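You operate a simulated robot arm through the tools that you are given. There is no shell and no other tool. Be economical: measure what you need, move in short steps, check, and stop when the job is done.

You are at the controls of a simulated robot arm. One attempt, no reset.

JOB
Put brass hex spacers L and U in the grey kit tray.
Fine: turn each pocket to PICK and leave the pocket of U there; the other brass spacers stay in their pockets, the steel one where it stands. Set down upright: what you pick out.

It is judged by the outcome, as a careful person would: the job done as asked, and still so three seconds after it is handed in. It fails if anything else is knocked over, pushed out of place, dropped, spilled or broken.

ROBOT AND FRAMES
A 6-joint arm with a two-finger parallel gripper, fixed in place. Base frame: the origin is at the foot of the arm, x ahead of it, y to its left, z up; the work surface is at about z = 0. Units: mm, degrees, N and s.
With the tool pointing down near the work surface it reaches from about 120 to 500 mm from the base axis. Its first joint turns from -72.0 to 72.0 degrees. Payload 0.65 kg.
Tool frame: the origin (TCP) lies between the finger pads and is the grasp point; the fingertips stand 25 mm ahead of it; z points along the fingers, y is the line along which they close. Largest opening 76 mm; finger width 18, thickness 10; the body of the gripper, 36 by 78 mm, starts 45 mm behind the TCP.
Orientation is told as [roll, pitch, yaw] about the base's x, y, z axes, in that order, counted from this pose: with the fingers straight down and closing along the base's y, the tool's x points along the base's -x, its y along +y and its z along -z.

CONTROLS
- The arm moves only by the tool send_rows. Its argument "steps" is text: rows parted by semicolons, each of 7 numbers parted by spaces: the turn, a rotation vector about the base's x, y, z in degrees, then the shift along the base's x, y, z in mm, then the opening in per cent of the stroke, from 0 (shut) to 100 (fully open). In form: wx wy wz x y z gripper; .... A call has 1 to 10 rows; each row shifts and turns the commanded pose from where the row before left it. Each row takes 0.2 s and may step no farther than 50 mm and 8.6 degrees from the row before; otherwise, or with a gripper value out of range, the whole call is refused. A pose out of reach is approached as far as the arm can. The call stops where the force on the tool passes 50 N (or 10 N more than at its start, if that is more) or the arm is blocked; 0.2 s more then pass. Each finger travels about 108 mm/s and halts on what it meets, pressing with about 23 N; the grip force reading is that of the motor and also rises with nothing between the fingers. The clock runs only during rows and for 0.2 s after the last one: add rows that do not move to give the fingers time. It gives the time, the measured TCP pose, the force on the tool (base axes), the opening and the grip force at its end, in the units of the frame above (readings bear some noise), with the torque about the TCP (base axes, N m) and any sound that the robot's microphone picked up, and new pictures: "show" is both (left out), scene, wrist or none.
- Cameras (640 x 400 px; columns grow to the right, rows downward): "scene" is fixed at [69.3, 279.8, 420.1]; the picture's right is [-0.66, -0.75, 0.00], its down [-0.31, 0.28, -0.91] and it looks along [0.68, -0.60, -0.42] (base axes); focal length 214 px, centre (320, 200). "wrist" rides on the gripper at [58, 11, -81] in the tool frame; the picture's right is [-0.18, 0.98, 0.00], its down [-0.75, -0.14, -0.64] and it looks along [-0.63, -0.12, 0.77] (tool axes); focal length 243 px, centre (320, 200). There is no depth. A picture from a camera that has moved, and an enlarged one, comes with that camera's place and axes in the base frame and with its lens.
- close_up(camera, box): a new picture of the part [left, top, right, bottom] of that camera's present view, enlarged. It takes no simulated time.
- close_job(): hands the job in; it is judged then, once.

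Go step by step. Nothing tells you positions but the pictures and the camera data: compare them with the known pose of the tool, close in by small moves and look again before you grip or let go. The budget is 120 turns and 200 pictures, counting those below and the enlarged ones. Unless the task says otherwise, let go and move clear before handing in, and close with one line.

The tools are called after "Request:" as name(argument=value, ...) on one line, values as JSON. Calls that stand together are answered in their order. send_rows: Moves the arm, as the interface text tells. Its arguments: {"type":"object","properties":{"steps":{"type":"string"},"show":{"type":"string","enum":["both","scene","wrist","none"]}},"required":["steps"]} The other tools are called the same way: close_up (camera, box) takes an enlarged picture of a part of a camera's view; close_job () hands the job in.

At the start:

```text
time: 0.0
ee_pos: [150.8, 222.3, 386.5]
tool_rot: [-0.1, 0.0, 0.1]
ft_force: [-0.6, -0.2, 0.6]
ft_torque: [0.03, 0.05, 0.02]
gripper_width: 75.9
finger_force: 0.0
```

scene: 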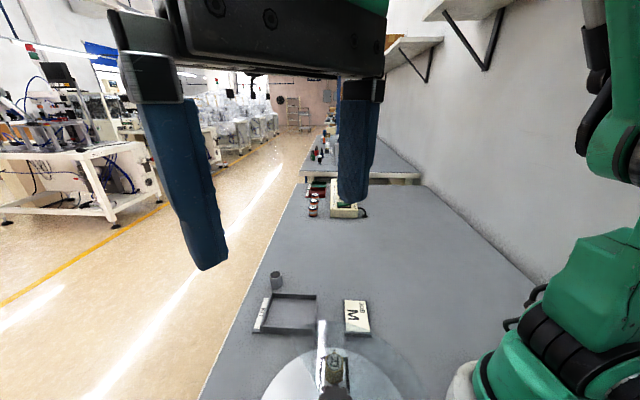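
wrist: 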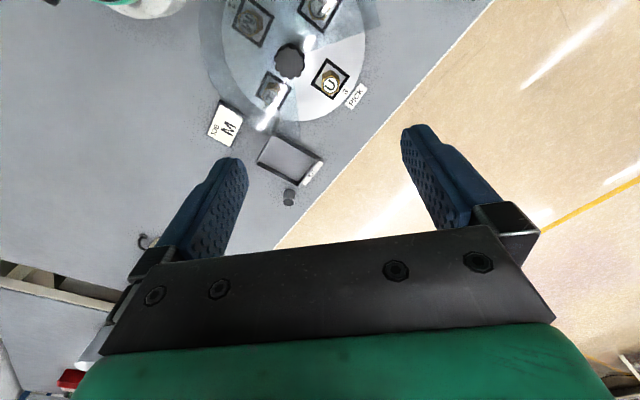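

I see a turntable with lettered pockets, a PICK mark, a tray and a steel spacer; U seems to be near PICK. I'll enlarge the views before moving.

Request:
close_up(camera="wrist", box=[180, 0, 400, 220])

Request:
close_up(camera="scene", box=[220, 250, 460, 400])

```text
1.82 times, centred on (290, 110) of wrist
camera zoom: at [90.4, 232.5, 466.3], right [0.18, 0.98, 0.0], down [0.75, -0.14, 0.64], along [0.63, -0.12, -0.77], focal length 441 px, centre (374, 364)
```

zoom: 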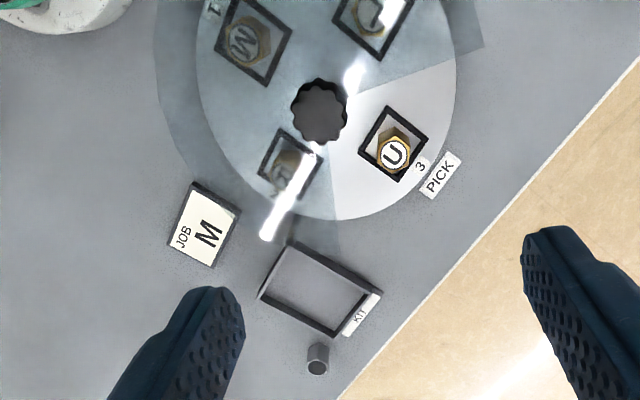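

```text
2.67 times, centred on (340, 325) of scene
camera zoom: at [69.3, 279.8, 420.1], right [-0.66, -0.75, 0.0], down [-0.31, 0.28, -0.91], along [0.68, -0.6, -0.42], focal length 572 px, centre (267, -133)
```

zoom: 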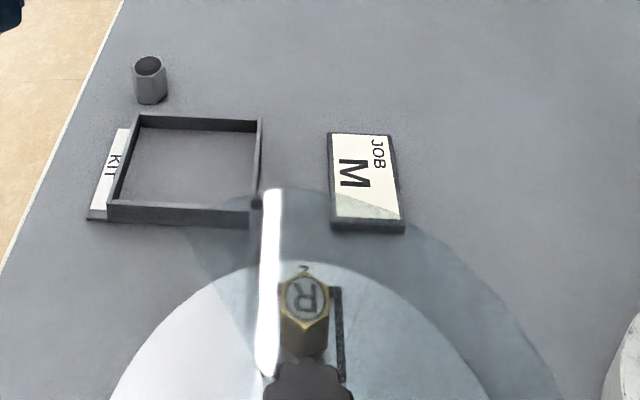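

The disc is centred near (160, 170), with a clear cover open at PICK, where U sits in pocket 3. I'll tilt the tool so the wrist camera sees the whole turntable.

Request:
send_rows(steps="0 8 0 0 0 0 100;0 8 0 0 0 0 100;0 8 0 0 0 0 100;0 0 0 0 0 0 100")

```text
time: 1.0
ee_pos: [149.3, 221.6, 386.5]
tool_rot: [0.1, 24.1, 0.1]
ft_force: [0.0, -0.2, 0.6]
ft_torque: [-0.03, 0.0, 0.0]
gripper_width: 75.9
finger_force: 0.1
camera wrist: at [127.8, 232.2, 483.2], right [0.17, 0.98, -0.07], down [0.95, -0.14, 0.28], along [0.26, -0.12, -0.96], focal length 243 px, centre (320, 200)
```

scene: 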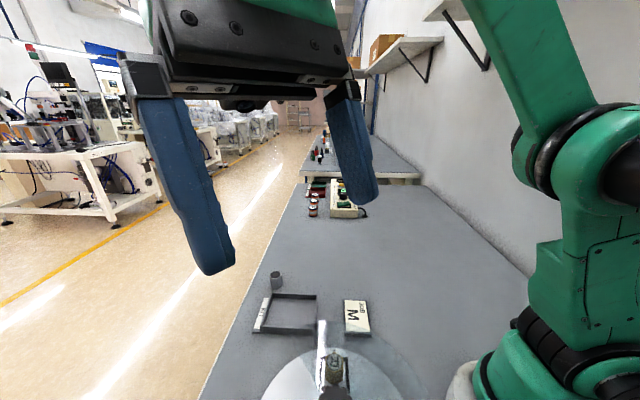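
wrist: 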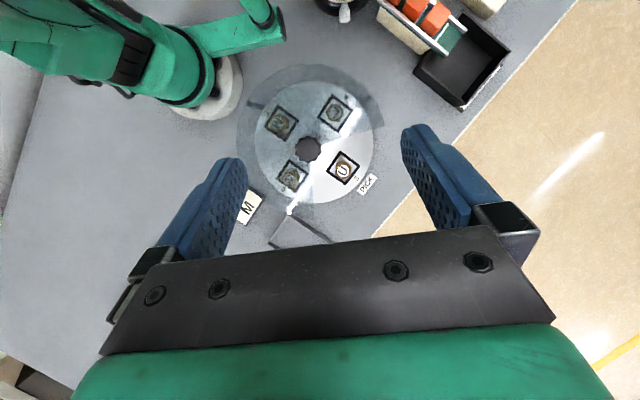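

Request:
close_up(camera="wrist", box=[230, 55, 400, 225])

Request:
close_up(camera="wrist", box=[270, 85, 370, 195])

```text
2.35 times, centred on (315, 140) of wrist
camera zoom: at [127.8, 232.2, 483.2], right [0.17, 0.98, -0.07], down [0.95, -0.14, 0.28], along [0.26, -0.12, -0.96], focal length 571 px, centre (332, 341)
```

zoom: 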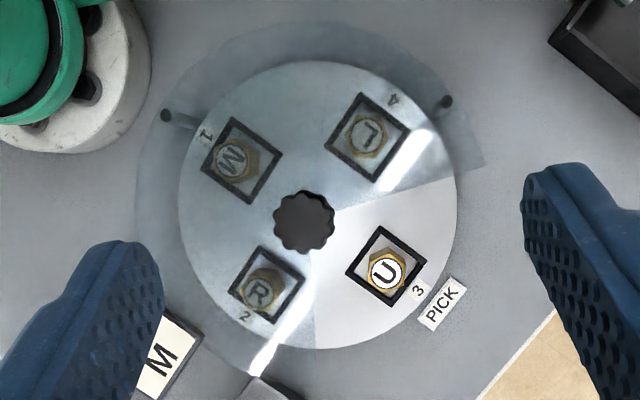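

```text
3.64 times, centred on (320, 140) of wrist
camera zoom: at [127.8, 232.2, 483.2], right [0.17, 0.98, -0.07], down [0.95, -0.14, 0.28], along [0.26, -0.12, -0.96], focal length 882 px, centre (320, 418)
```

zoom: 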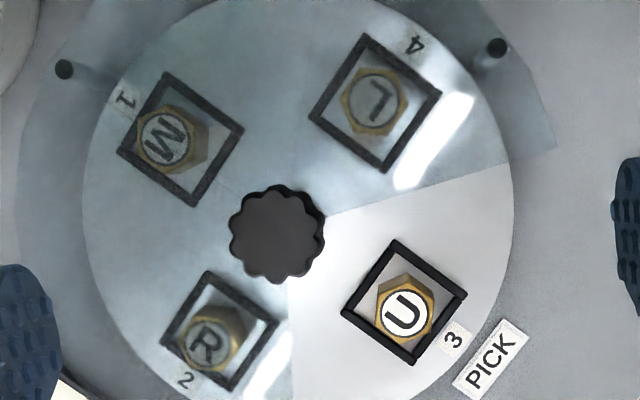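

L is in pocket 4, under the cover, and the knob stands high above the disc. I'll shift sideways to get parallax and work out the heights.

Request:
send_rows(steps="0 0 0 0 -50 0 100;0 0 0 0 -50 0 100;0 0 0 0 0 0 100;0 0 0 0 0 0 100", show="none")

Request:
close_up(camera="wrist", box=[270, 55, 440, 225])

Request:
close_up(camera="scene", box=[220, 250, 460, 400])

```text
time: 2.0
ee_pos: [149.6, 124.3, 384.1]
tool_rot: [0.0, 24.1, 0.1]
ft_force: [0.6, 0.1, -0.1]
ft_torque: [-0.01, 0.0, -0.02]
gripper_width: 75.7
finger_force: 0.1
```

```text
2.35 times, centred on (355, 140) of wrist
camera zoom: at [126.8, 134.7, 481.1], right [0.17, 0.98, -0.07], down [0.95, -0.14, 0.28], along [0.27, -0.12, -0.96], focal length 571 px, centre (238, 341)
```

zoom: 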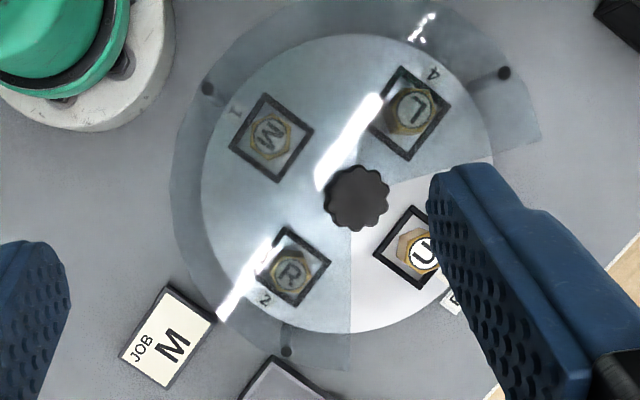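

```text
2.67 times, centred on (340, 325) of scene
camera zoom: at [69.3, 279.8, 420.1], right [-0.66, -0.75, 0.0], down [-0.31, 0.28, -0.91], along [0.68, -0.6, -0.42], focal length 572 px, centre (267, -133)
```

zoom: 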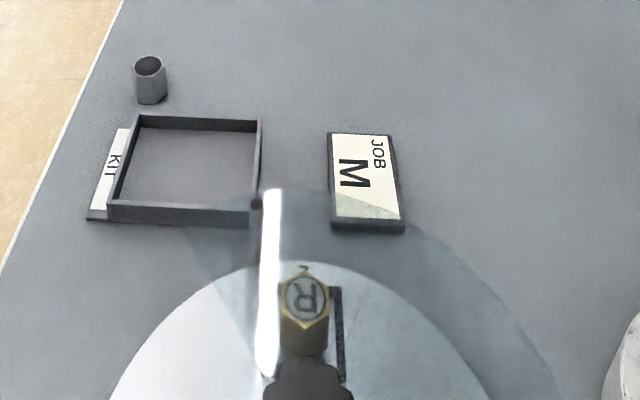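

The knob top is at about (149, 179, 92), the cover at about z = 68, the disc at about z = 16 and U's top at about (200, 229, 40). I'll level the tool, yaw it +45° above the knob, and look from closer.

Request:
send_rows(steps="0 -8 0 0 15 -20 100;0 -8 0 0 15 -20 100;0 -8 0 0 15 -20 100;0 0 0 0 10 -20 100;0 0 0 0 0 -20 100;0 0 0 0 0 -20 100;0 0 0 0 0 -20 100;0 0 0 0 0 0 100;0 0 0 0 0 0 100")

Request:
close_up(camera="wrist", box=[160, 0, 420, 200])

```text
time: 4.0
ee_pos: [151.5, 177.4, 244.2]
tool_rot: [0.0, 0.0, 0.2]
ft_force: [-0.2, 0.0, 0.3]
ft_torque: [0.01, 0.02, -0.03]
gripper_width: 76.0
finger_force: 0.0
camera wrist: at [91.0, 188.0, 325.0], right [0.18, 0.98, 0.0], down [0.75, -0.14, 0.64], along [0.63, -0.12, -0.77], focal length 243 px, centre (320, 200)
```

scene: 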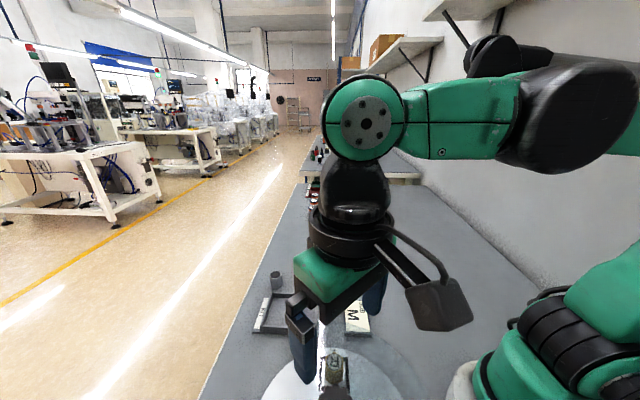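
wrist: 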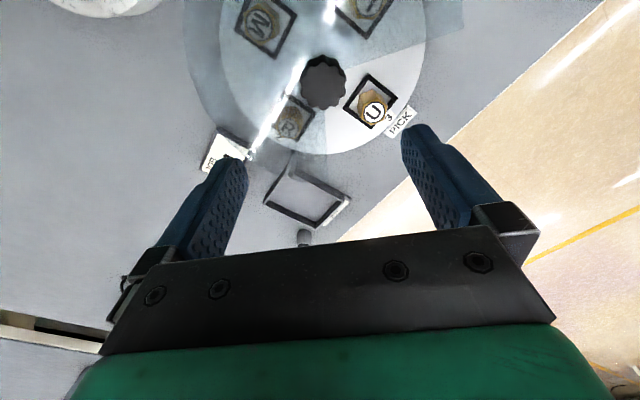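

```text
2.00 times, centred on (290, 100) of wrist
camera zoom: at [91.0, 188.0, 325.0], right [0.18, 0.98, 0.0], down [0.75, -0.14, 0.64], along [0.63, -0.12, -0.77], focal length 485 px, centre (380, 400)
```

zoom: 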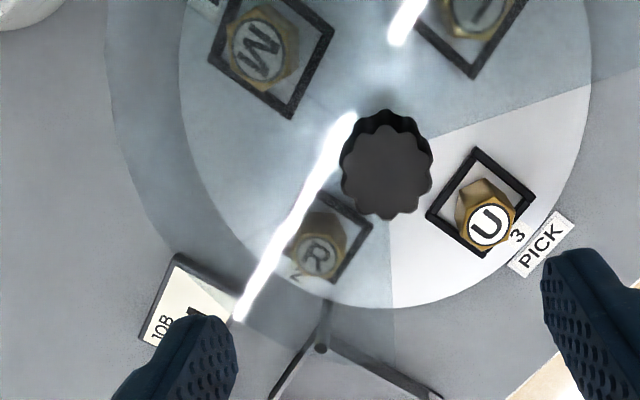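

The knob centre checks out at about (151, 179). I'll yaw +45° while descending partway, then check.

Request:
send_rows(steps="0 0 7.5 0 2 -15 100;0 0 7.5 0 0 -15 100;0 0 7.5 0 0 -15 100;0 0 7.5 0 0 -15 100;0 0 7.5 0 0 -15 100;0 0 7.5 0 0 -15 100;0 0 0 0 0 -15 100;0 0 0 0 0 0 100")

Request:
close_up(camera="scene", box=[220, 250, 460, 400])

```text
time: 5.8
ee_pos: [148.9, 178.9, 142.4]
tool_rot: [0.0, 0.0, 45.1]
ft_force: [-0.1, 0.4, 0.4]
ft_torque: [-0.01, 0.03, 0.03]
gripper_width: 76.4
finger_force: 0.0
camera wrist: at [99.0, 144.6, 221.8], right [-0.57, 0.82, 0.0], down [0.63, 0.43, 0.64], along [0.53, 0.36, -0.77], focal length 243 px, centre (320, 200)
```

scene: 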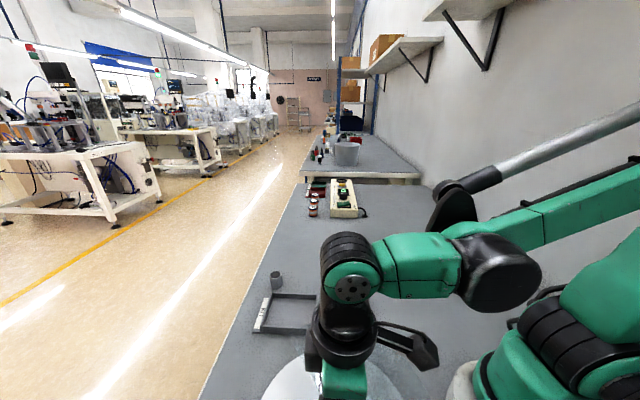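
wrist: 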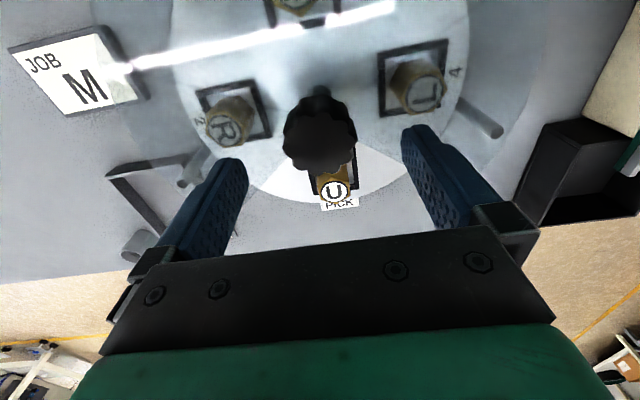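

```text
2.67 times, centred on (340, 325) of scene
camera zoom: at [69.3, 279.8, 420.1], right [-0.66, -0.75, 0.0], down [-0.31, 0.28, -0.91], along [0.68, -0.6, -0.42], focal length 572 px, centre (267, -133)
```

zoom: 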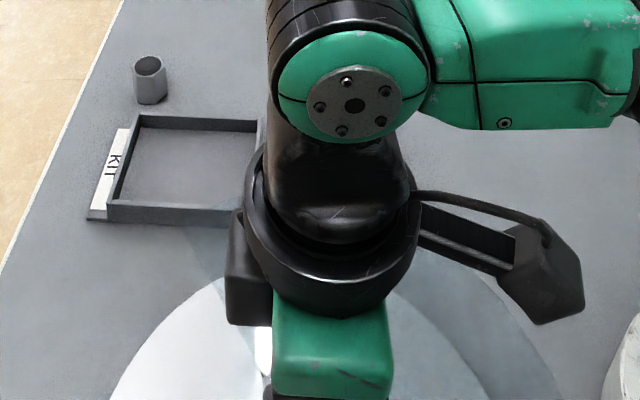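

Request:
close_up(camera="wrist", box=[240, 60, 400, 210])

```text
2.67 times, centred on (320, 135) of wrist
camera zoom: at [99.0, 144.6, 221.8], right [-0.57, 0.82, 0.0], down [0.63, 0.43, 0.64], along [0.53, 0.36, -0.77], focal length 647 px, centre (320, 373)
```

zoom: 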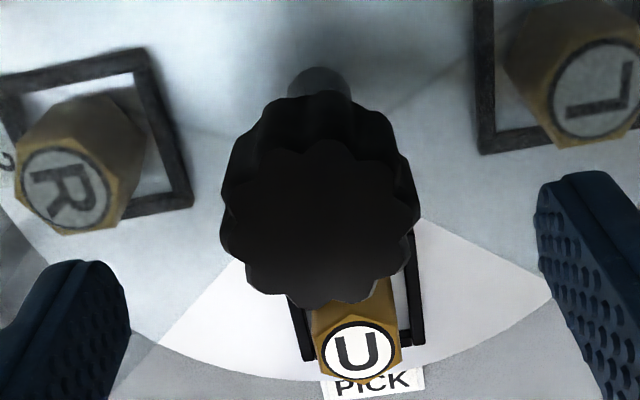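

The knob head spans roughly z = 71 to 97 and is about 36 mm wide. I'll lower the tips to about z = 77 around it and close.

Request:
send_rows(steps="0 0 0 1 0.5 -15 100;0 0 0 0 0 -15 100;0 0 0 0 0 -10 100;0 0 0 0 0 0 100")

Request:
close_up(camera="wrist", box=[160, 40, 480, 240])

```text
time: 6.8
ee_pos: [151.8, 178.6, 101.4]
tool_rot: [-0.1, 0.1, 45.1]
ft_force: [-1.0, 0.7, 0.5]
ft_torque: [0.01, 0.02, 0.02]
gripper_width: 76.0
finger_force: 0.1
camera wrist: at [100.4, 145.6, 181.2], right [-0.57, 0.82, 0.0], down [0.63, 0.43, 0.64], along [0.53, 0.36, -0.77], focal length 243 px, centre (320, 200)
```

scene: 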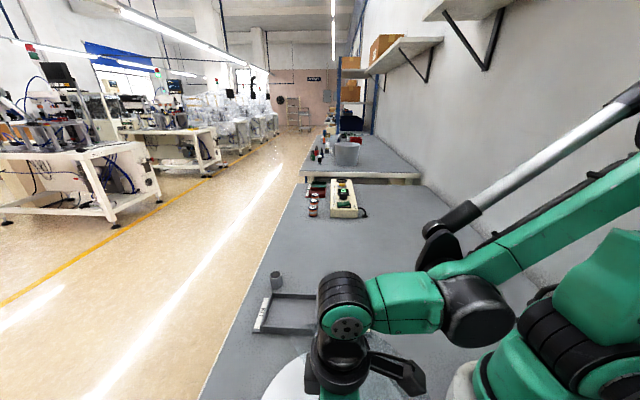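
wrist: 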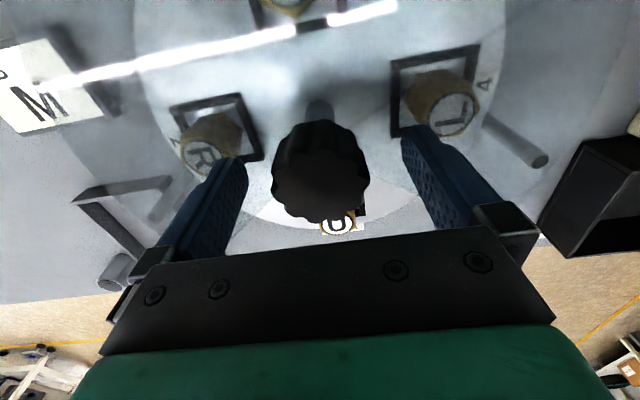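

```text
2.00 times, centred on (320, 140) of wrist
camera zoom: at [100.4, 145.6, 181.2], right [-0.57, 0.82, 0.0], down [0.63, 0.43, 0.64], along [0.53, 0.36, -0.77], focal length 485 px, centre (320, 320)
```

zoom: 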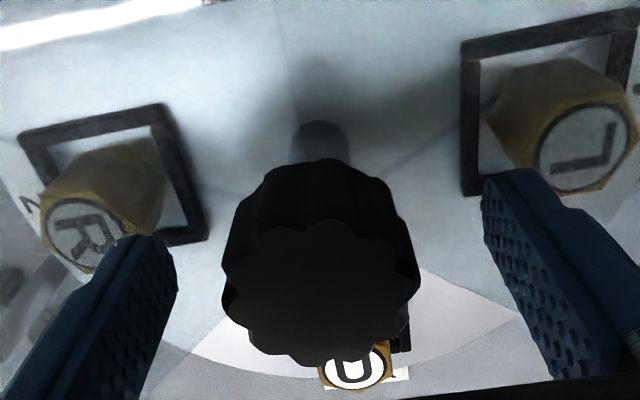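

The fingers straddle the knob with the tips below its top. Closing.

Request:
send_rows(steps="0 0 0 0 0 0 40;0 0 0 0 0 0 20;0 0 0 0 0 0 20;0 0 0 0 0 0 20")

```text
time: 7.8
ee_pos: [150.7, 179.1, 100.9]
tool_rot: [0.0, 0.0, 45.0]
ft_force: [11.8, -8.2, -11.9]
ft_torque: [0.26, 0.25, 0.0]
gripper_width: 41.8
finger_force: 44.9
camera wrist: at [100.5, 145.4, 181.2], right [-0.57, 0.82, 0.0], down [0.63, 0.43, 0.64], along [0.53, 0.36, -0.77], focal length 243 px, centre (320, 200)
```

scene: 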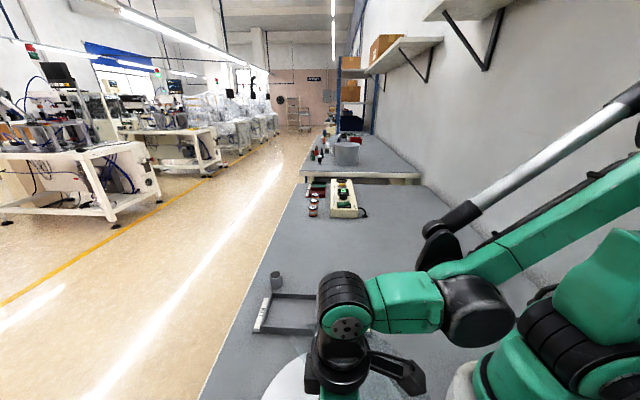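
wrist: 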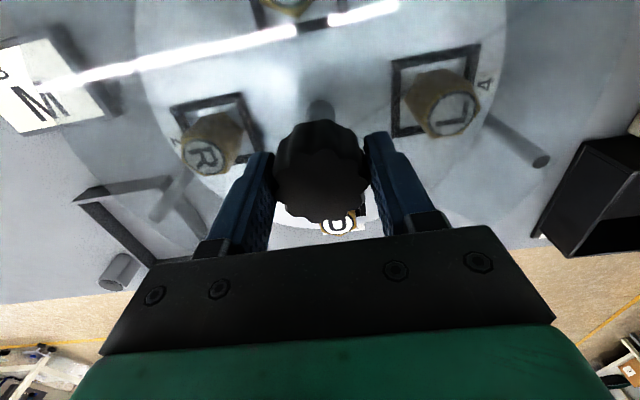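

The knob is gripped at 42 mm, with some side load. I'll shift about 1 mm to relieve it, then turn clockwise in small steps and watch the reaction.

Request:
send_rows(steps="0 0 0 1.2 -1 0 20;0 0 -4 0 0 0 20;0 0 -4 0 0 0 20;0 0 -4 0 0 0 20", show="wrist")

```text
time: 8.8
ee_pos: [151.3, 178.7, 101.8]
tool_rot: [0.4, 0.2, 33.1]
ft_force: [-32.3, 22.4, 26.7]
ft_torque: [-0.43, 0.16, 0.08]
gripper_width: 41.6
finger_force: 44.7
camera wrist: at [95.2, 156.0, 181.6], right [-0.38, 0.92, 0.01], down [0.71, 0.29, 0.64], along [0.59, 0.25, -0.77], focal length 243 px, centre (320, 200)
```

wrist: 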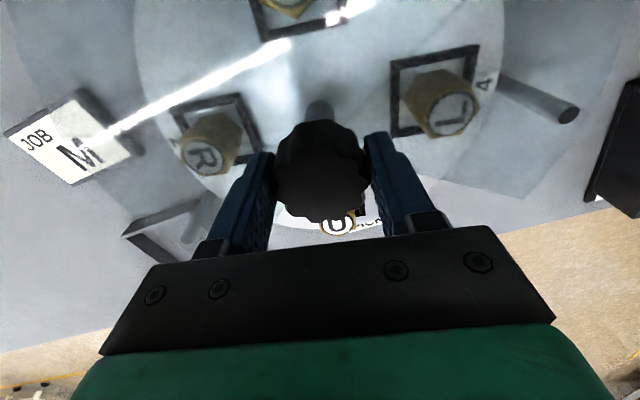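

The disc turns with the knob. I overcorrected, so I'll shift back most of it and recheck the load.

Request:
send_rows(steps="0 0 0 -0.8 0.65 0 20;0 0 0 0 0 0 20", show="none")

```text
time: 9.4
ee_pos: [151.2, 180.6, 102.2]
tool_rot: [0.3, 0.0, 33.0]
ft_force: [-15.7, 19.6, -16.1]
ft_torque: [-0.45, 0.65, -0.01]
gripper_width: 41.8
finger_force: 44.6
```

Request:
send_rows(steps="0 0 0 -0.4 0.5 -0.3 20;0 0 0 0 0 0 20", show="none")

```text
time: 10.0
ee_pos: [151.6, 180.1, 101.2]
tool_rot: [0.0, 0.0, 32.9]
ft_force: [-15.4, -2.2, 27.1]
ft_torque: [0.88, 0.17, -0.02]
gripper_width: 41.5
finger_force: 44.7
```

Contact is stiff, but the loads are modest. I'll keep turning in short batches.

Request:
send_rows(steps="0 0 -5 -0.3 0 0.2 20;0 0 -5 0 0 0 20;0 0 -5 0 0 0 20;0 0 -5 0 0 0 20", show="none")

```text
time: 11.0
ee_pos: [151.3, 180.3, 101.1]
tool_rot: [-0.1, -0.1, 12.9]
ft_force: [-13.7, 4.3, -1.8]
ft_torque: [-0.97, 1.17, 0.0]
gripper_width: 41.7
finger_force: 45.4
```

Request:
send_rows(steps="0 0 -5 -0.2 0 0 20;0 0 -5 0 0 0 20;0 0 -5 0 0 0 20;0 0 -5 0 0 0 20;0 0 -5 0 0 0 20;0 0 -5 0 0 0 20", show="wrist")

```text
time: 12.4
ee_pos: [150.8, 181.6, 101.7]
tool_rot: [0.3, 0.1, -17.1]
ft_force: [-10.4, 20.6, 35.4]
ft_torque: [-0.02, 0.85, 0.06]
gripper_width: 41.5
finger_force: 45.1
camera wrist: at [96.9, 207.3, 181.3], right [0.46, 0.89, 0.0], down [0.68, -0.36, 0.64], along [0.57, -0.3, -0.77], focal length 243 px, centre (320, 200)
```

wrist: 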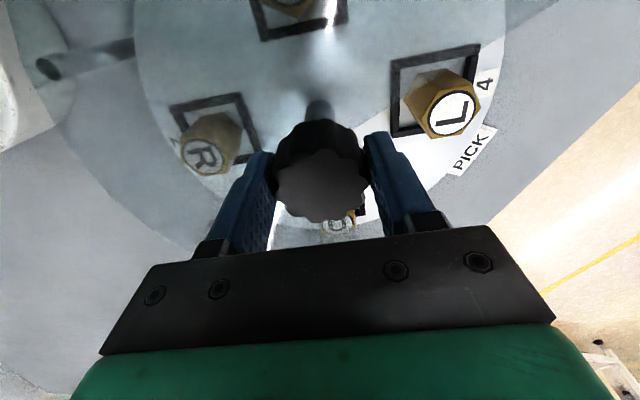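

Request:
send_rows(steps="0 0 -5 -0.2 0.4 0.3 20;0 0 -5 0 0 0 20;0 0 -5 0 0 0 20;0 0 -5 0 0 0 20;0 0 0 0 0 0 20", show="none")

```text
time: 13.6
ee_pos: [150.2, 179.8, 102.0]
tool_rot: [0.2, 0.0, -37.1]
ft_force: [8.0, 30.7, -13.4]
ft_torque: [0.26, 0.96, -0.05]
gripper_width: 41.7
finger_force: 45.1
```

Request:
send_rows(steps="0 0 -4 0.1 0.5 0 20;0 0 -4 0 0 0 20;0 0 0 0 0 0 20", show="wrist")

Request:
close_up(camera="wrist", box=[340, 20, 540, 220])

```text
time: 14.2
ee_pos: [150.5, 181.1, 101.7]
tool_rot: [0.3, 0.0, -43.0]
ft_force: [1.6, 5.1, -8.6]
ft_torque: [-0.62, 0.41, -0.06]
gripper_width: 41.6
finger_force: 44.8
stopped in row 2: the force on the tool passed its limit at 55 N (the readings are from after the stop); the commanded pose is now the measured one
camera wrist: at [114.1, 227.9, 181.3], right [0.8, 0.59, 0.01], down [0.45, -0.62, 0.64], along [0.39, -0.52, -0.77], focal length 243 px, centre (320, 200)
```

wrist: 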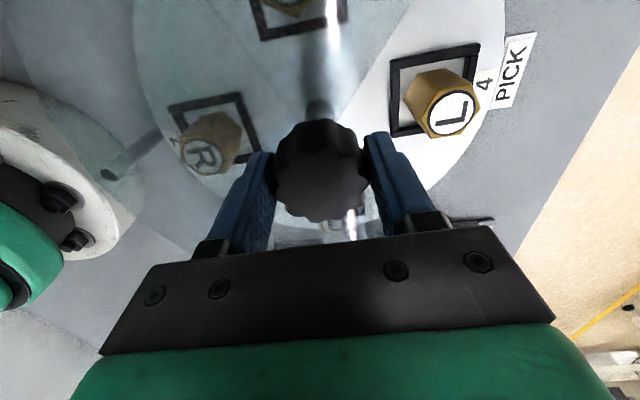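

```text
2.00 times, centred on (440, 120) of wrist
camera zoom: at [114.1, 227.9, 181.3], right [0.8, 0.59, 0.01], down [0.45, -0.62, 0.64], along [0.39, -0.52, -0.77], focal length 485 px, centre (80, 360)
```

zoom: 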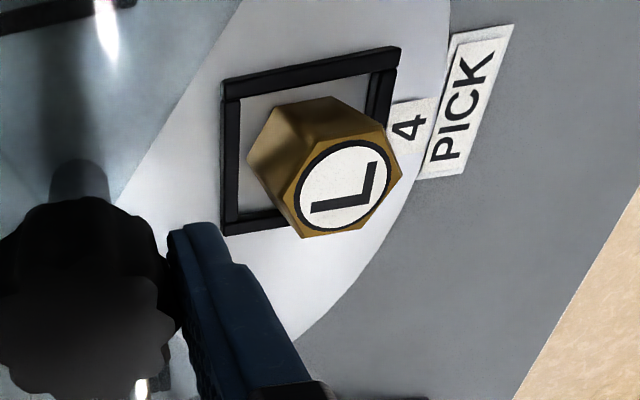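

The pocket is about 2° short of PICK, so I'll make that last nudge and then release.

Request:
send_rows(steps="0 0 -1.1 0 0 0 20;0 0 -1 0 0 0 20;0 0 0 0 0 0 20", show="none")

Request:
close_up(camera="wrist", box=[340, 20, 540, 220])

```text
time: 14.9
ee_pos: [150.3, 181.3, 101.1]
tool_rot: [0.3, -0.3, -45.1]
ft_force: [4.5, -5.1, 33.3]
ft_torque: [-0.59, 0.01, 0.6]
gripper_width: 41.6
finger_force: 45.0
```

```text
2.00 times, centred on (440, 120) of wrist
camera zoom: at [115.8, 229.3, 181.1], right [0.83, 0.56, 0.01], down [0.43, -0.63, 0.64], along [0.37, -0.53, -0.76], focal length 485 px, centre (80, 360)
```

zoom: 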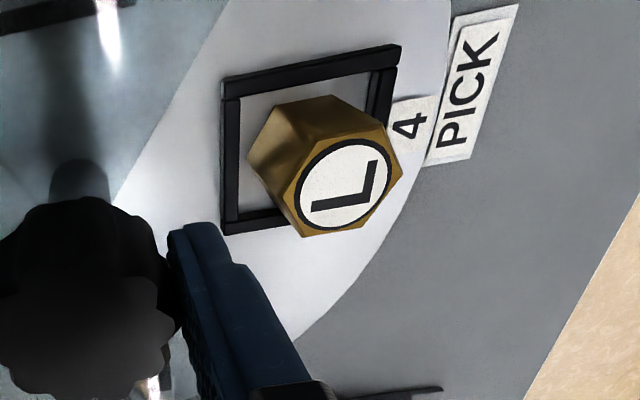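

Torque rose a little at 45°, perhaps a stop. I'll release, rise, and check the alignment from above.

Request:
send_rows(steps="0 0 0 0 0 0 60;0 0 0 0 0 0 100;0 0 0 0 0 0 100;0 0 0 0 0 40 100;0 0 0 0 0 40 100;0 0 8 0 0 40 100;0 0 8 0 0 20 100;0 0 8 0 0 0 100;0 0 8 0 0 0 100;0 0 0 0 0 0 100", show="wrist")

Request:
close_up(camera="wrist", box=[200, 0, 440, 200])

```text
time: 17.1
ee_pos: [151.8, 180.5, 240.6]
tool_rot: [0.3, -0.1, -13.0]
ft_force: [0.4, 1.0, 0.3]
ft_torque: [-0.01, 0.02, -0.02]
gripper_width: 76.1
finger_force: 0.0
camera wrist: at [96.2, 203.1, 320.7], right [0.4, 0.92, 0.01], down [0.7, -0.31, 0.64], along [0.59, -0.25, -0.77], focal length 243 px, centre (320, 200)
```

wrist: 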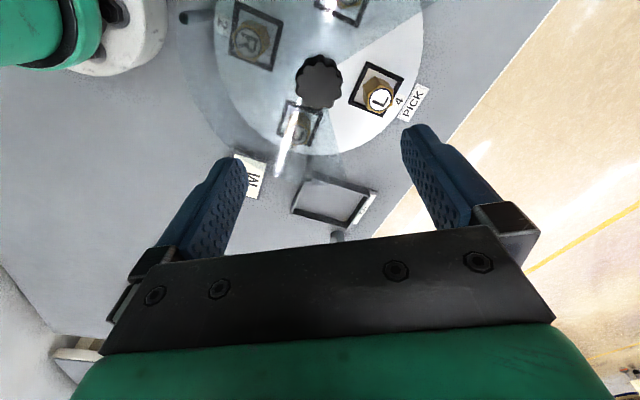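

```text
2.00 times, centred on (320, 100) of wrist
camera zoom: at [96.2, 203.1, 320.7], right [0.4, 0.92, 0.01], down [0.7, -0.31, 0.64], along [0.59, -0.25, -0.77], focal length 485 px, centre (320, 400)
```

zoom: 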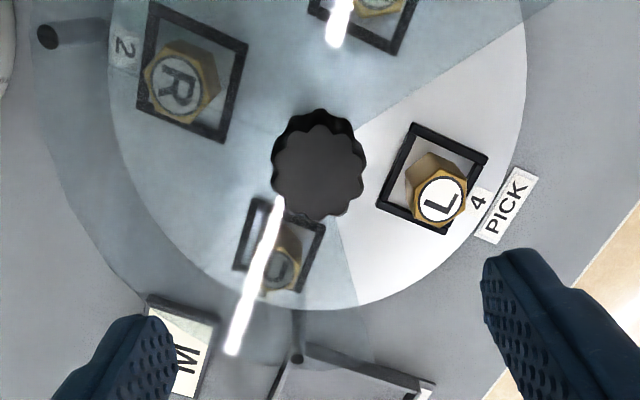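

L is aligned at PICK (45°), standing at about (201, 231). I'll move above it at yaw 0 for a closer look.

Request:
send_rows(steps="0 0 6.5 25 25 0 100;0 0 6.5 24 25 0 100;0 0 0 0 0 -40 100;0 0 0 0 0 -40 100;0 0 0 0 0 -30 100;0 0 0 0 0 0 100", show="both")

Request:
close_up(camera="wrist", box=[220, 40, 420, 200])

```text
time: 18.6
ee_pos: [200.6, 230.1, 131.1]
tool_rot: [0.3, -0.1, -0.1]
ft_force: [-0.3, 0.2, 0.4]
ft_torque: [0.01, -0.03, -0.04]
gripper_width: 76.1
finger_force: 0.1
camera wrist: at [140.3, 239.0, 210.8], right [0.19, 0.98, 0.01], down [0.75, -0.14, 0.64], along [0.63, -0.12, -0.77], focal length 243 px, centre (320, 200)
```

scene: 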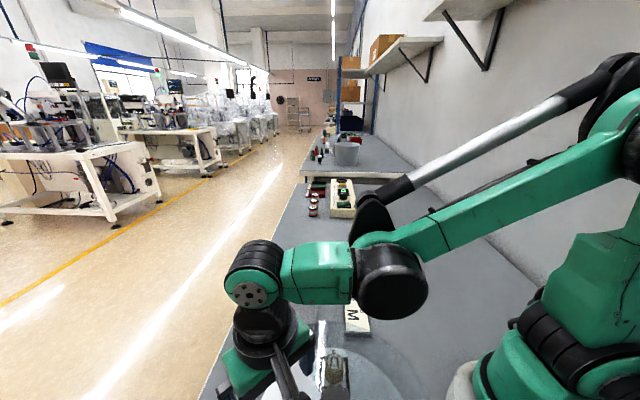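
wrist: 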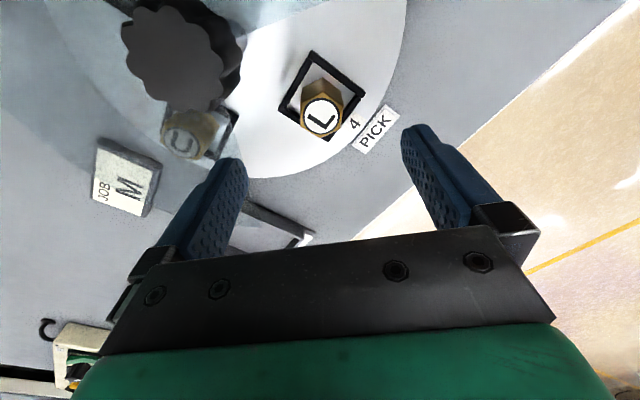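

```text
2.50 times, centred on (320, 120) of wrist
camera zoom: at [140.3, 239.0, 210.8], right [0.19, 0.98, 0.01], down [0.75, -0.14, 0.64], along [0.63, -0.12, -0.77], focal length 606 px, centre (320, 400)
```

zoom: 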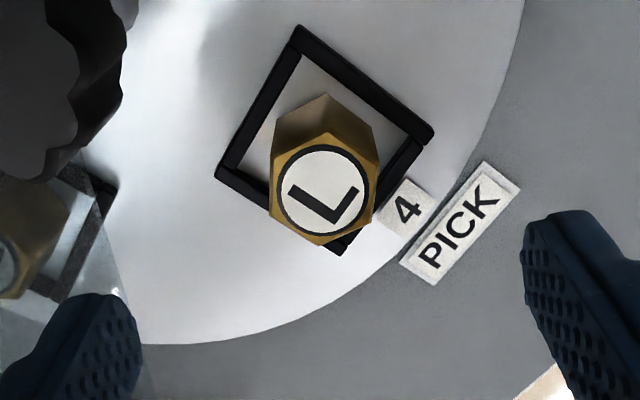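

The spacer is about 26 mm across flats with its top at z ≈ 52, and its flats line up at yaw −15°. I'll rotate, set the opening to about 46 mm, and descend partway.

Request:
send_rows(steps="0 0 -7.5 -1 -0.7 0 60;0 0 -7.5 0 0 -20 60;0 0 0 0 0 -25 60;0 0 0 0 0 0 60", show="wrist")

Request:
close_up(camera="wrist", box=[220, 60, 420, 220])

```text
time: 19.6
ee_pos: [198.4, 230.3, 85.4]
tool_rot: [0.3, 0.0, -15.1]
ft_force: [-0.5, 0.4, -0.6]
ft_torque: [0.01, 0.0, 0.02]
gripper_width: 45.7
finger_force: 0.0
camera wrist: at [143.8, 255.4, 165.0], right [0.43, 0.9, 0.01], down [0.69, -0.33, 0.64], along [0.58, -0.28, -0.77], focal length 243 px, centre (320, 200)
```

wrist: 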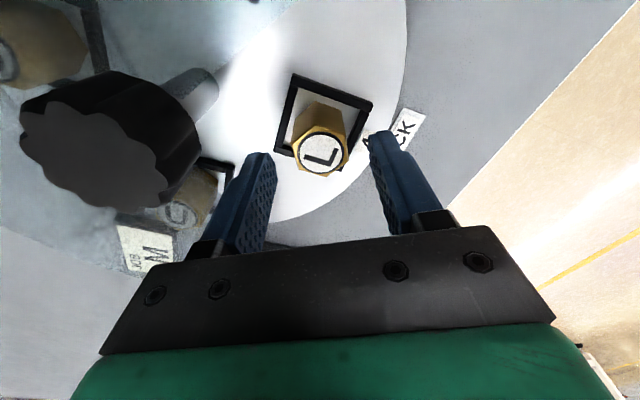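

```text
2.50 times, centred on (320, 140) of wrist
camera zoom: at [143.8, 255.4, 165.0], right [0.43, 0.9, 0.01], down [0.69, -0.33, 0.64], along [0.58, -0.28, -0.77], focal length 606 px, centre (320, 350)
```

zoom: 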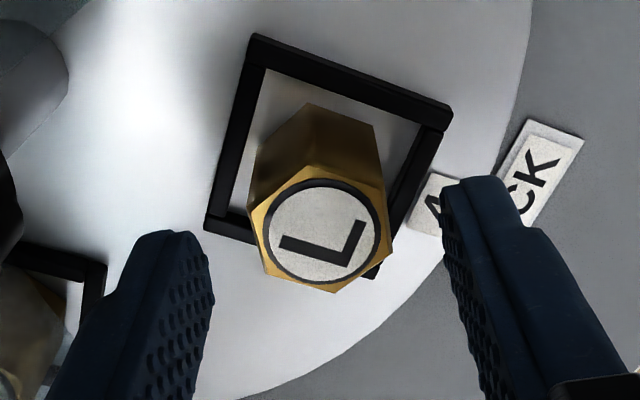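

The spacer is centred between the fingers and its flats are nearly parallel to the pads. I'll descend to TCP z ≈ 53 (tips at about 28) and close gently.

Request:
send_rows(steps="0 0 0 2 -1 -16 60;0 0 0 0 0 -16 60;0 0 0 0 0 0 60", show="wrist")

Request:
close_up(camera="wrist", box=[220, 80, 420, 240])

```text
time: 20.4
ee_pos: [200.8, 230.5, 53.0]
tool_rot: [0.3, -0.1, -15.1]
ft_force: [-0.4, 0.3, 1.1]
ft_torque: [-0.02, -0.02, -0.02]
gripper_width: 45.5
finger_force: 0.1
camera wrist: at [145.5, 254.8, 133.1], right [0.43, 0.9, 0.01], down [0.69, -0.33, 0.64], along [0.58, -0.28, -0.77], focal length 243 px, centre (320, 200)
```

wrist: 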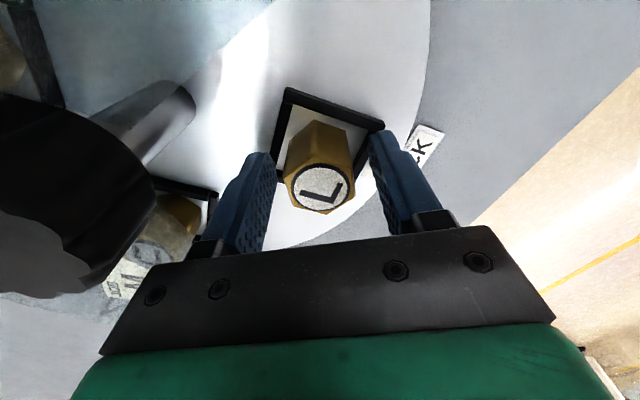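

```text
2.50 times, centred on (320, 160) of wrist
camera zoom: at [145.5, 254.8, 133.1], right [0.43, 0.9, 0.01], down [0.69, -0.33, 0.64], along [0.58, -0.28, -0.77], focal length 606 px, centre (320, 300)
```

zoom: 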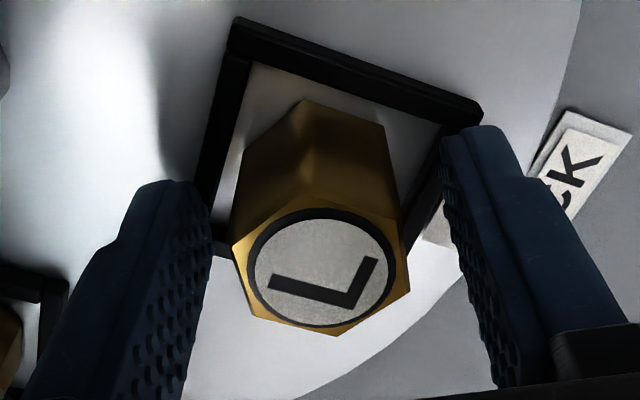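

Request:
send_rows(steps="0 0 0 0 0 0 45;0 0 0 0 0 0 25;0 0 0 0 0 0 25;0 0 0 0 0 0 25", show="wrist")

```text
time: 21.4
ee_pos: [200.8, 230.1, 52.5]
tool_rot: [0.3, -0.1, -15.1]
ft_force: [0.2, -0.1, -1.0]
ft_torque: [-0.03, -0.01, -0.01]
gripper_width: 27.9
finger_force: 23.5
camera wrist: at [145.5, 254.8, 133.3], right [0.43, 0.9, 0.01], down [0.69, -0.33, 0.64], along [0.58, -0.28, -0.77], focal length 243 px, centre (320, 200)
```

wrist: 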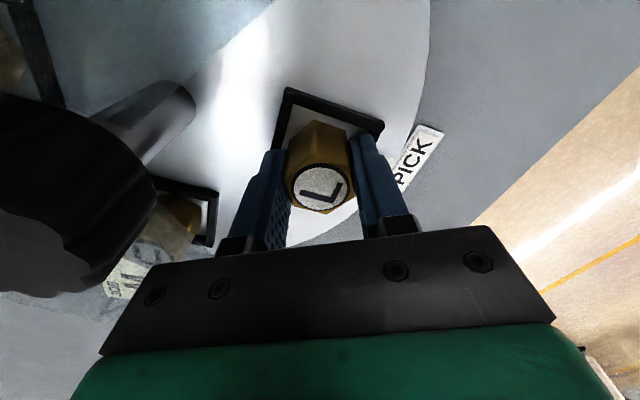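

The grip is firm at 28 mm. Lifting straight up.

Request:
send_rows(steps="0 0 0 0 0 10 25;0 0 0 0 0 20 25;0 0 0 0 0 30 25;0 0 0 0 0 40 25;0 0 0 0 0 40 25;0 0 0 0 0 0 25", show="both")

Request:
close_up(camera="wrist", box=[220, 40, 420, 240])

```text
time: 22.8
ee_pos: [201.5, 228.2, 194.8]
tool_rot: [0.3, -0.1, -15.2]
ft_force: [0.4, 0.9, 0.0]
ft_torque: [0.03, 0.0, 0.0]
gripper_width: 18.8
finger_force: 0.1
camera wrist: at [147.2, 253.0, 273.7], right [0.43, 0.9, 0.01], down [0.69, -0.33, 0.64], along [0.58, -0.28, -0.77], focal length 243 px, centre (320, 200)
```

scene: 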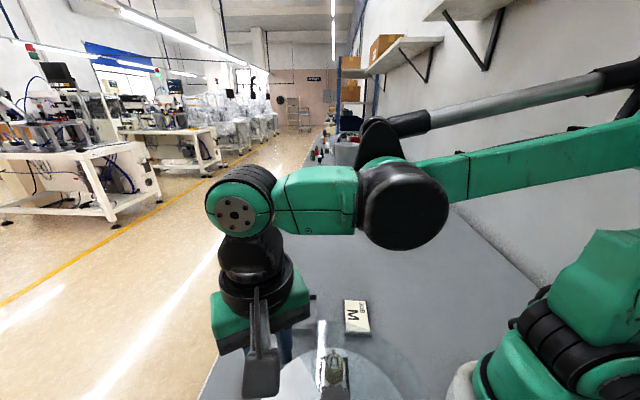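
wrist: 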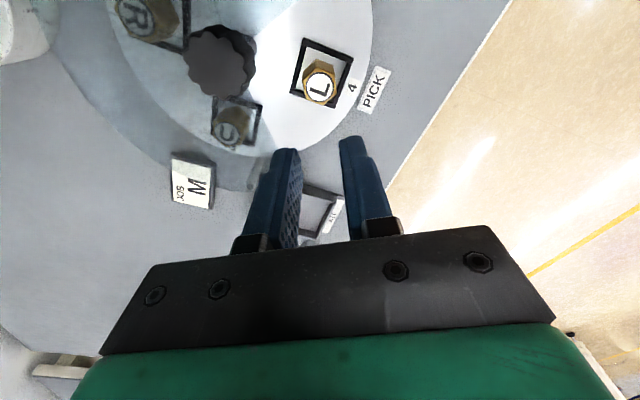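

```text
2.00 times, centred on (320, 140) of wrist
camera zoom: at [147.2, 253.0, 273.7], right [0.43, 0.9, 0.01], down [0.69, -0.33, 0.64], along [0.58, -0.28, -0.77], focal length 485 px, centre (320, 320)
```

zoom: 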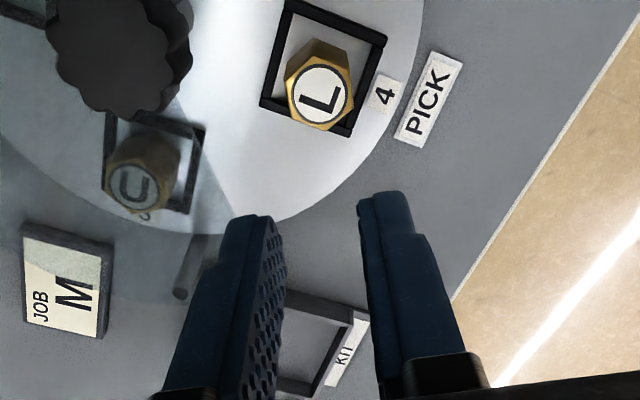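

The spacer slipped out and is still upright in its pocket. My closing target was too close to its width, so the grip was weak. I'll go back, shut the fingers fully against it, and grip slightly deeper.

Request:
send_rows(steps="0 0 0 0 0 -40 60;0 0 0 0 0 -40 60;0 0 0 0 0 -30 60;0 0 0 0 0 0 60", show="wrist")

Request:
close_up(camera="wrist", box=[220, 60, 420, 220])

```text
time: 23.8
ee_pos: [202.5, 230.8, 83.0]
tool_rot: [0.3, -0.1, -15.1]
ft_force: [0.6, 0.0, -0.5]
ft_torque: [0.01, -0.04, 0.03]
gripper_width: 45.7
finger_force: 0.0
camera wrist: at [146.6, 254.8, 163.4], right [0.43, 0.9, 0.01], down [0.69, -0.33, 0.64], along [0.58, -0.28, -0.77], focal length 243 px, centre (320, 200)
```

wrist: 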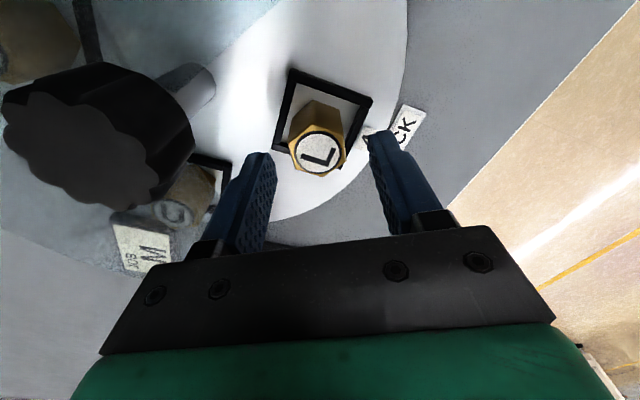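

```text
2.50 times, centred on (320, 140) of wrist
camera zoom: at [146.6, 254.8, 163.4], right [0.43, 0.9, 0.01], down [0.69, -0.33, 0.64], along [0.58, -0.28, -0.77], focal length 606 px, centre (320, 350)
```

zoom: 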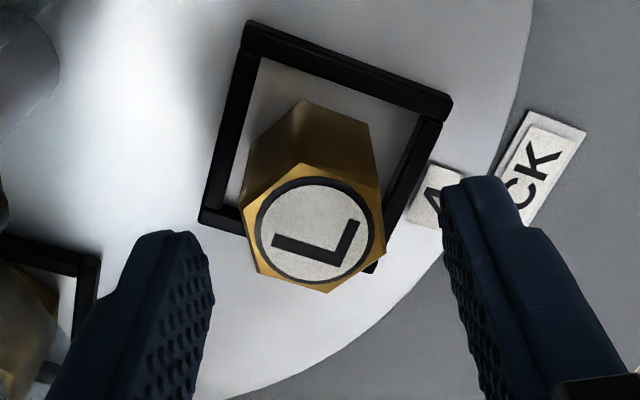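

Request:
send_rows(steps="0 0 0 -0.4 -1.2 -16 60;0 0 0 0 0 -16 60;0 0 0 0 0 -1.5 60;0 0 0 0 0 0 40;0 0 0 0 0 0 15;0 0 0 0 0 0 0;0 0 0 0 0 0 0;0 0 0 0 0 0 0", show="wrist")

```text
time: 24.6
ee_pos: [201.0, 228.4, 52.1]
tool_rot: [0.0, -0.1, -15.0]
ft_force: [-1.4, -4.6, 20.7]
ft_torque: [-0.29, 0.22, 0.17]
gripper_width: 34.6
finger_force: 2.2
stopped in row 4: the force on the tool passed its limit at 66 N (the readings are from after the stop); the commanded pose is now the measured one
camera wrist: at [145.7, 253.5, 132.0], right [0.43, 0.9, 0.0], down [0.69, -0.33, 0.64], along [0.58, -0.28, -0.77], focal length 243 px, centre (320, 200)
```

wrist: 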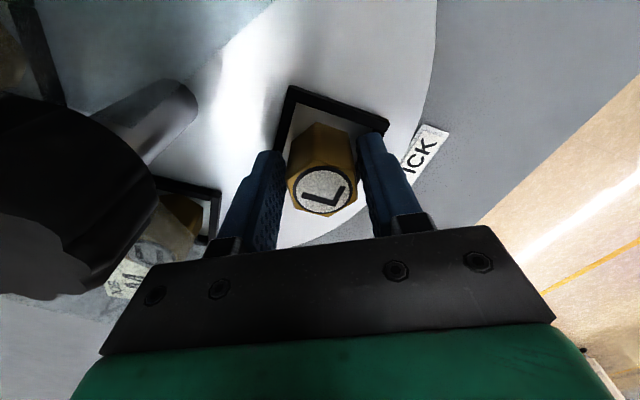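

The fingertips touched the pocket rim at tip z ≈ 26. I'll raise 2.5 mm and close fully there.

Request:
send_rows(steps="0 0 0 0 0 2.2 45;0 0 0 0 0 0 25;0 0 0 0 0 0 5;0 0 0 0 0 0 0;0 0 0 0 0 0 0", show="wrist")

Request:
close_up(camera="wrist", box=[220, 80, 420, 240])

```text
time: 25.8
ee_pos: [201.2, 227.9, 54.0]
tool_rot: [0.1, -0.1, -15.1]
ft_force: [0.3, -0.2, 0.5]
ft_torque: [0.0, 0.0, -0.01]
gripper_width: 27.8
finger_force: 23.1
camera wrist: at [145.9, 253.6, 134.1], right [0.43, 0.9, 0.0], down [0.69, -0.33, 0.64], along [0.58, -0.28, -0.77], focal length 243 px, centre (320, 200)
```

wrist: 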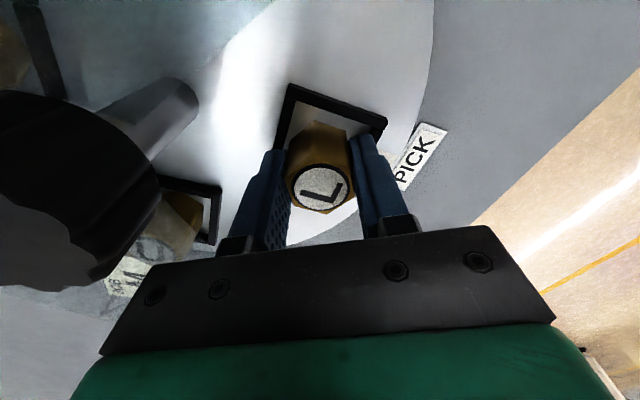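

```text
2.50 times, centred on (320, 160) of wrist
camera zoom: at [145.9, 253.6, 134.1], right [0.43, 0.9, 0.0], down [0.69, -0.33, 0.64], along [0.58, -0.28, -0.77], focal length 606 px, centre (320, 300)
```

zoom: 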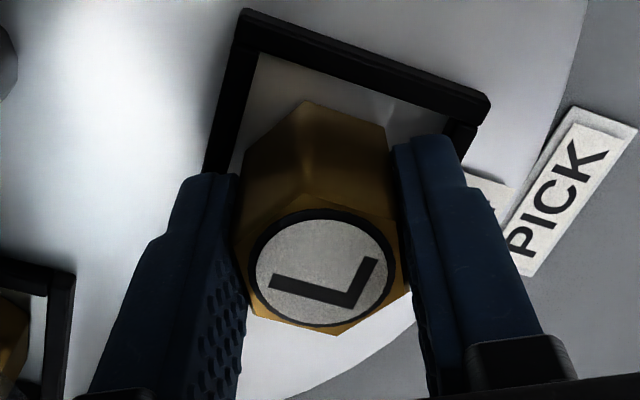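

Grip is 23 N again. I'll lift very slowly this time and watch the load.

Request:
send_rows(steps="0 0 0 0 0 1 0;0 0 0 0 0 1 0;0 0 0 0 0 1 0;0 0 0 0 0 1 0;0 0 0 0 0 1 0", show="none")

Request:
close_up(camera="wrist", box=[220, 80, 420, 240])

```text
time: 27.0
ee_pos: [201.0, 229.0, 59.2]
tool_rot: [0.1, -0.1, -15.0]
ft_force: [0.5, 0.1, -1.7]
ft_torque: [-0.02, 0.01, -0.01]
gripper_width: 27.7
finger_force: 23.2
```

```text
2.50 times, centred on (320, 160) of wrist
camera zoom: at [145.8, 253.8, 139.3], right [0.43, 0.9, 0.0], down [0.69, -0.33, 0.64], along [0.58, -0.28, -0.77], focal length 606 px, centre (320, 300)
```

zoom: 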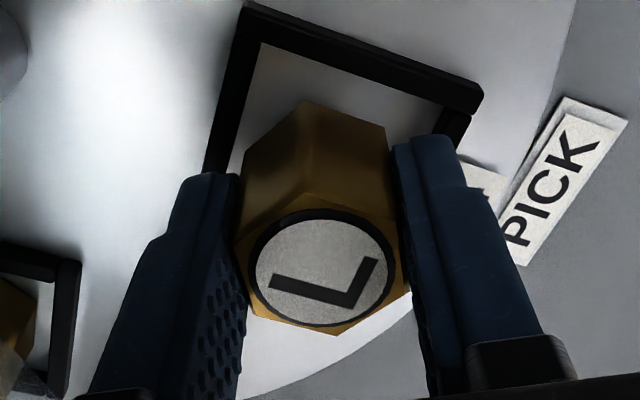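

It rises with the fingers, with a load of about 1.7 N. I'll continue lifting gently.

Request:
send_rows(steps="0 0 0 0 0 3 0;0 0 0 0 0 5 0;0 0 0 0 0 7 0;0 0 0 0 0 8 0;0 0 0 0 0 8 0;0 0 0 0 0 8 0;0 0 0 0 0 8 0;0 0 0 0 0 8 0;0 0 0 0 0 6 0;0 0 0 0 0 3 0", show="wrist")

```text
time: 29.2
ee_pos: [200.3, 228.6, 122.6]
tool_rot: [0.1, -0.1, -15.2]
ft_force: [-0.1, 0.2, -1.2]
ft_torque: [0.02, -0.03, 0.01]
gripper_width: 27.7
finger_force: 23.4
camera wrist: at [145.7, 253.6, 202.7], right [0.43, 0.9, 0.0], down [0.69, -0.33, 0.64], along [0.58, -0.28, -0.77], focal length 243 px, centre (320, 200)
```

wrist: 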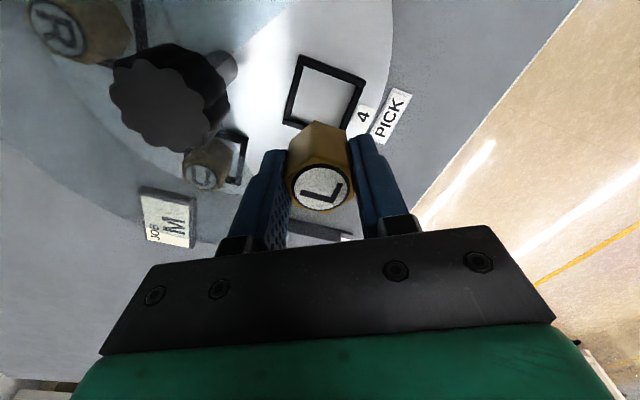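

L is held securely and pocket 4 is empty. The tray (about 110 × 78 mm, long axis near 45°) is centred near (350, 114), so I'll carry L over its far half, yawing to +45° on the way.

Request:
send_rows(steps="0 0 6 9 -5 3 0;0 0 6 16 -9 3 0;0 0 6 18 -11 3 0;0 0 6 19 -11 3 0;0 0 6 19 -11 0 0;0 0 6 19 -11 0 0;0 0 6 19 -11 0 0;0 0 6 18 -10 0 0;0 0 6 16 -9 0 0;0 0 6 14 -9 0 0", show="both")

Request:
close_up(camera="wrist", box=[160, 40, 480, 240])

```text
time: 31.4
ee_pos: [368.5, 132.2, 133.3]
tool_rot: [0.1, -0.1, 45.2]
ft_force: [0.3, 0.8, -1.2]
ft_torque: [0.02, 0.02, 0.03]
gripper_width: 27.6
finger_force: 22.8
camera wrist: at [317.7, 97.8, 214.6], right [-0.57, 0.82, 0.0], down [0.63, 0.43, 0.64], along [0.53, 0.37, -0.77], focal length 243 px, centre (320, 200)
```

scene: 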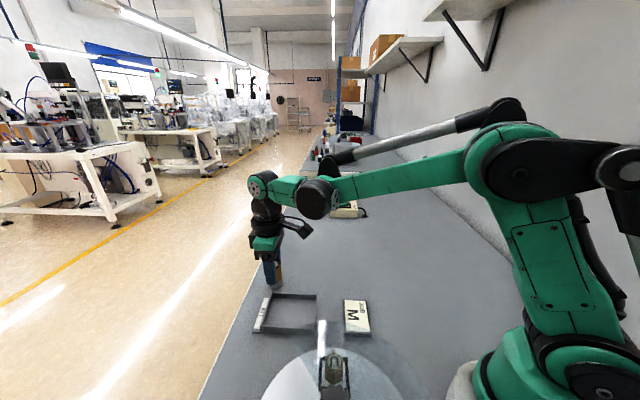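
wrist: 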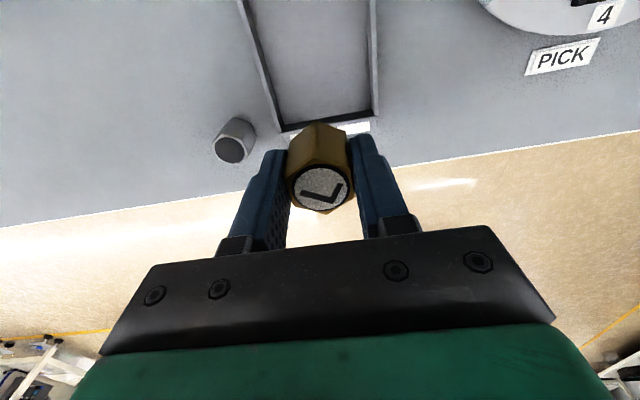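

```text
2.00 times, centred on (320, 140) of wrist
camera zoom: at [317.7, 97.8, 214.6], right [-0.57, 0.82, 0.0], down [0.63, 0.43, 0.64], along [0.53, 0.37, -0.77], focal length 485 px, centre (320, 320)
```

zoom: 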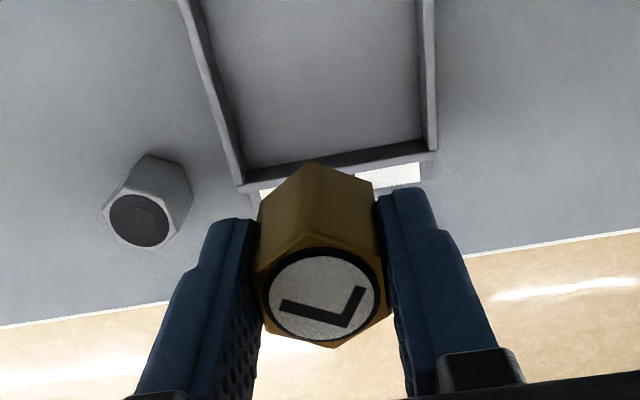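

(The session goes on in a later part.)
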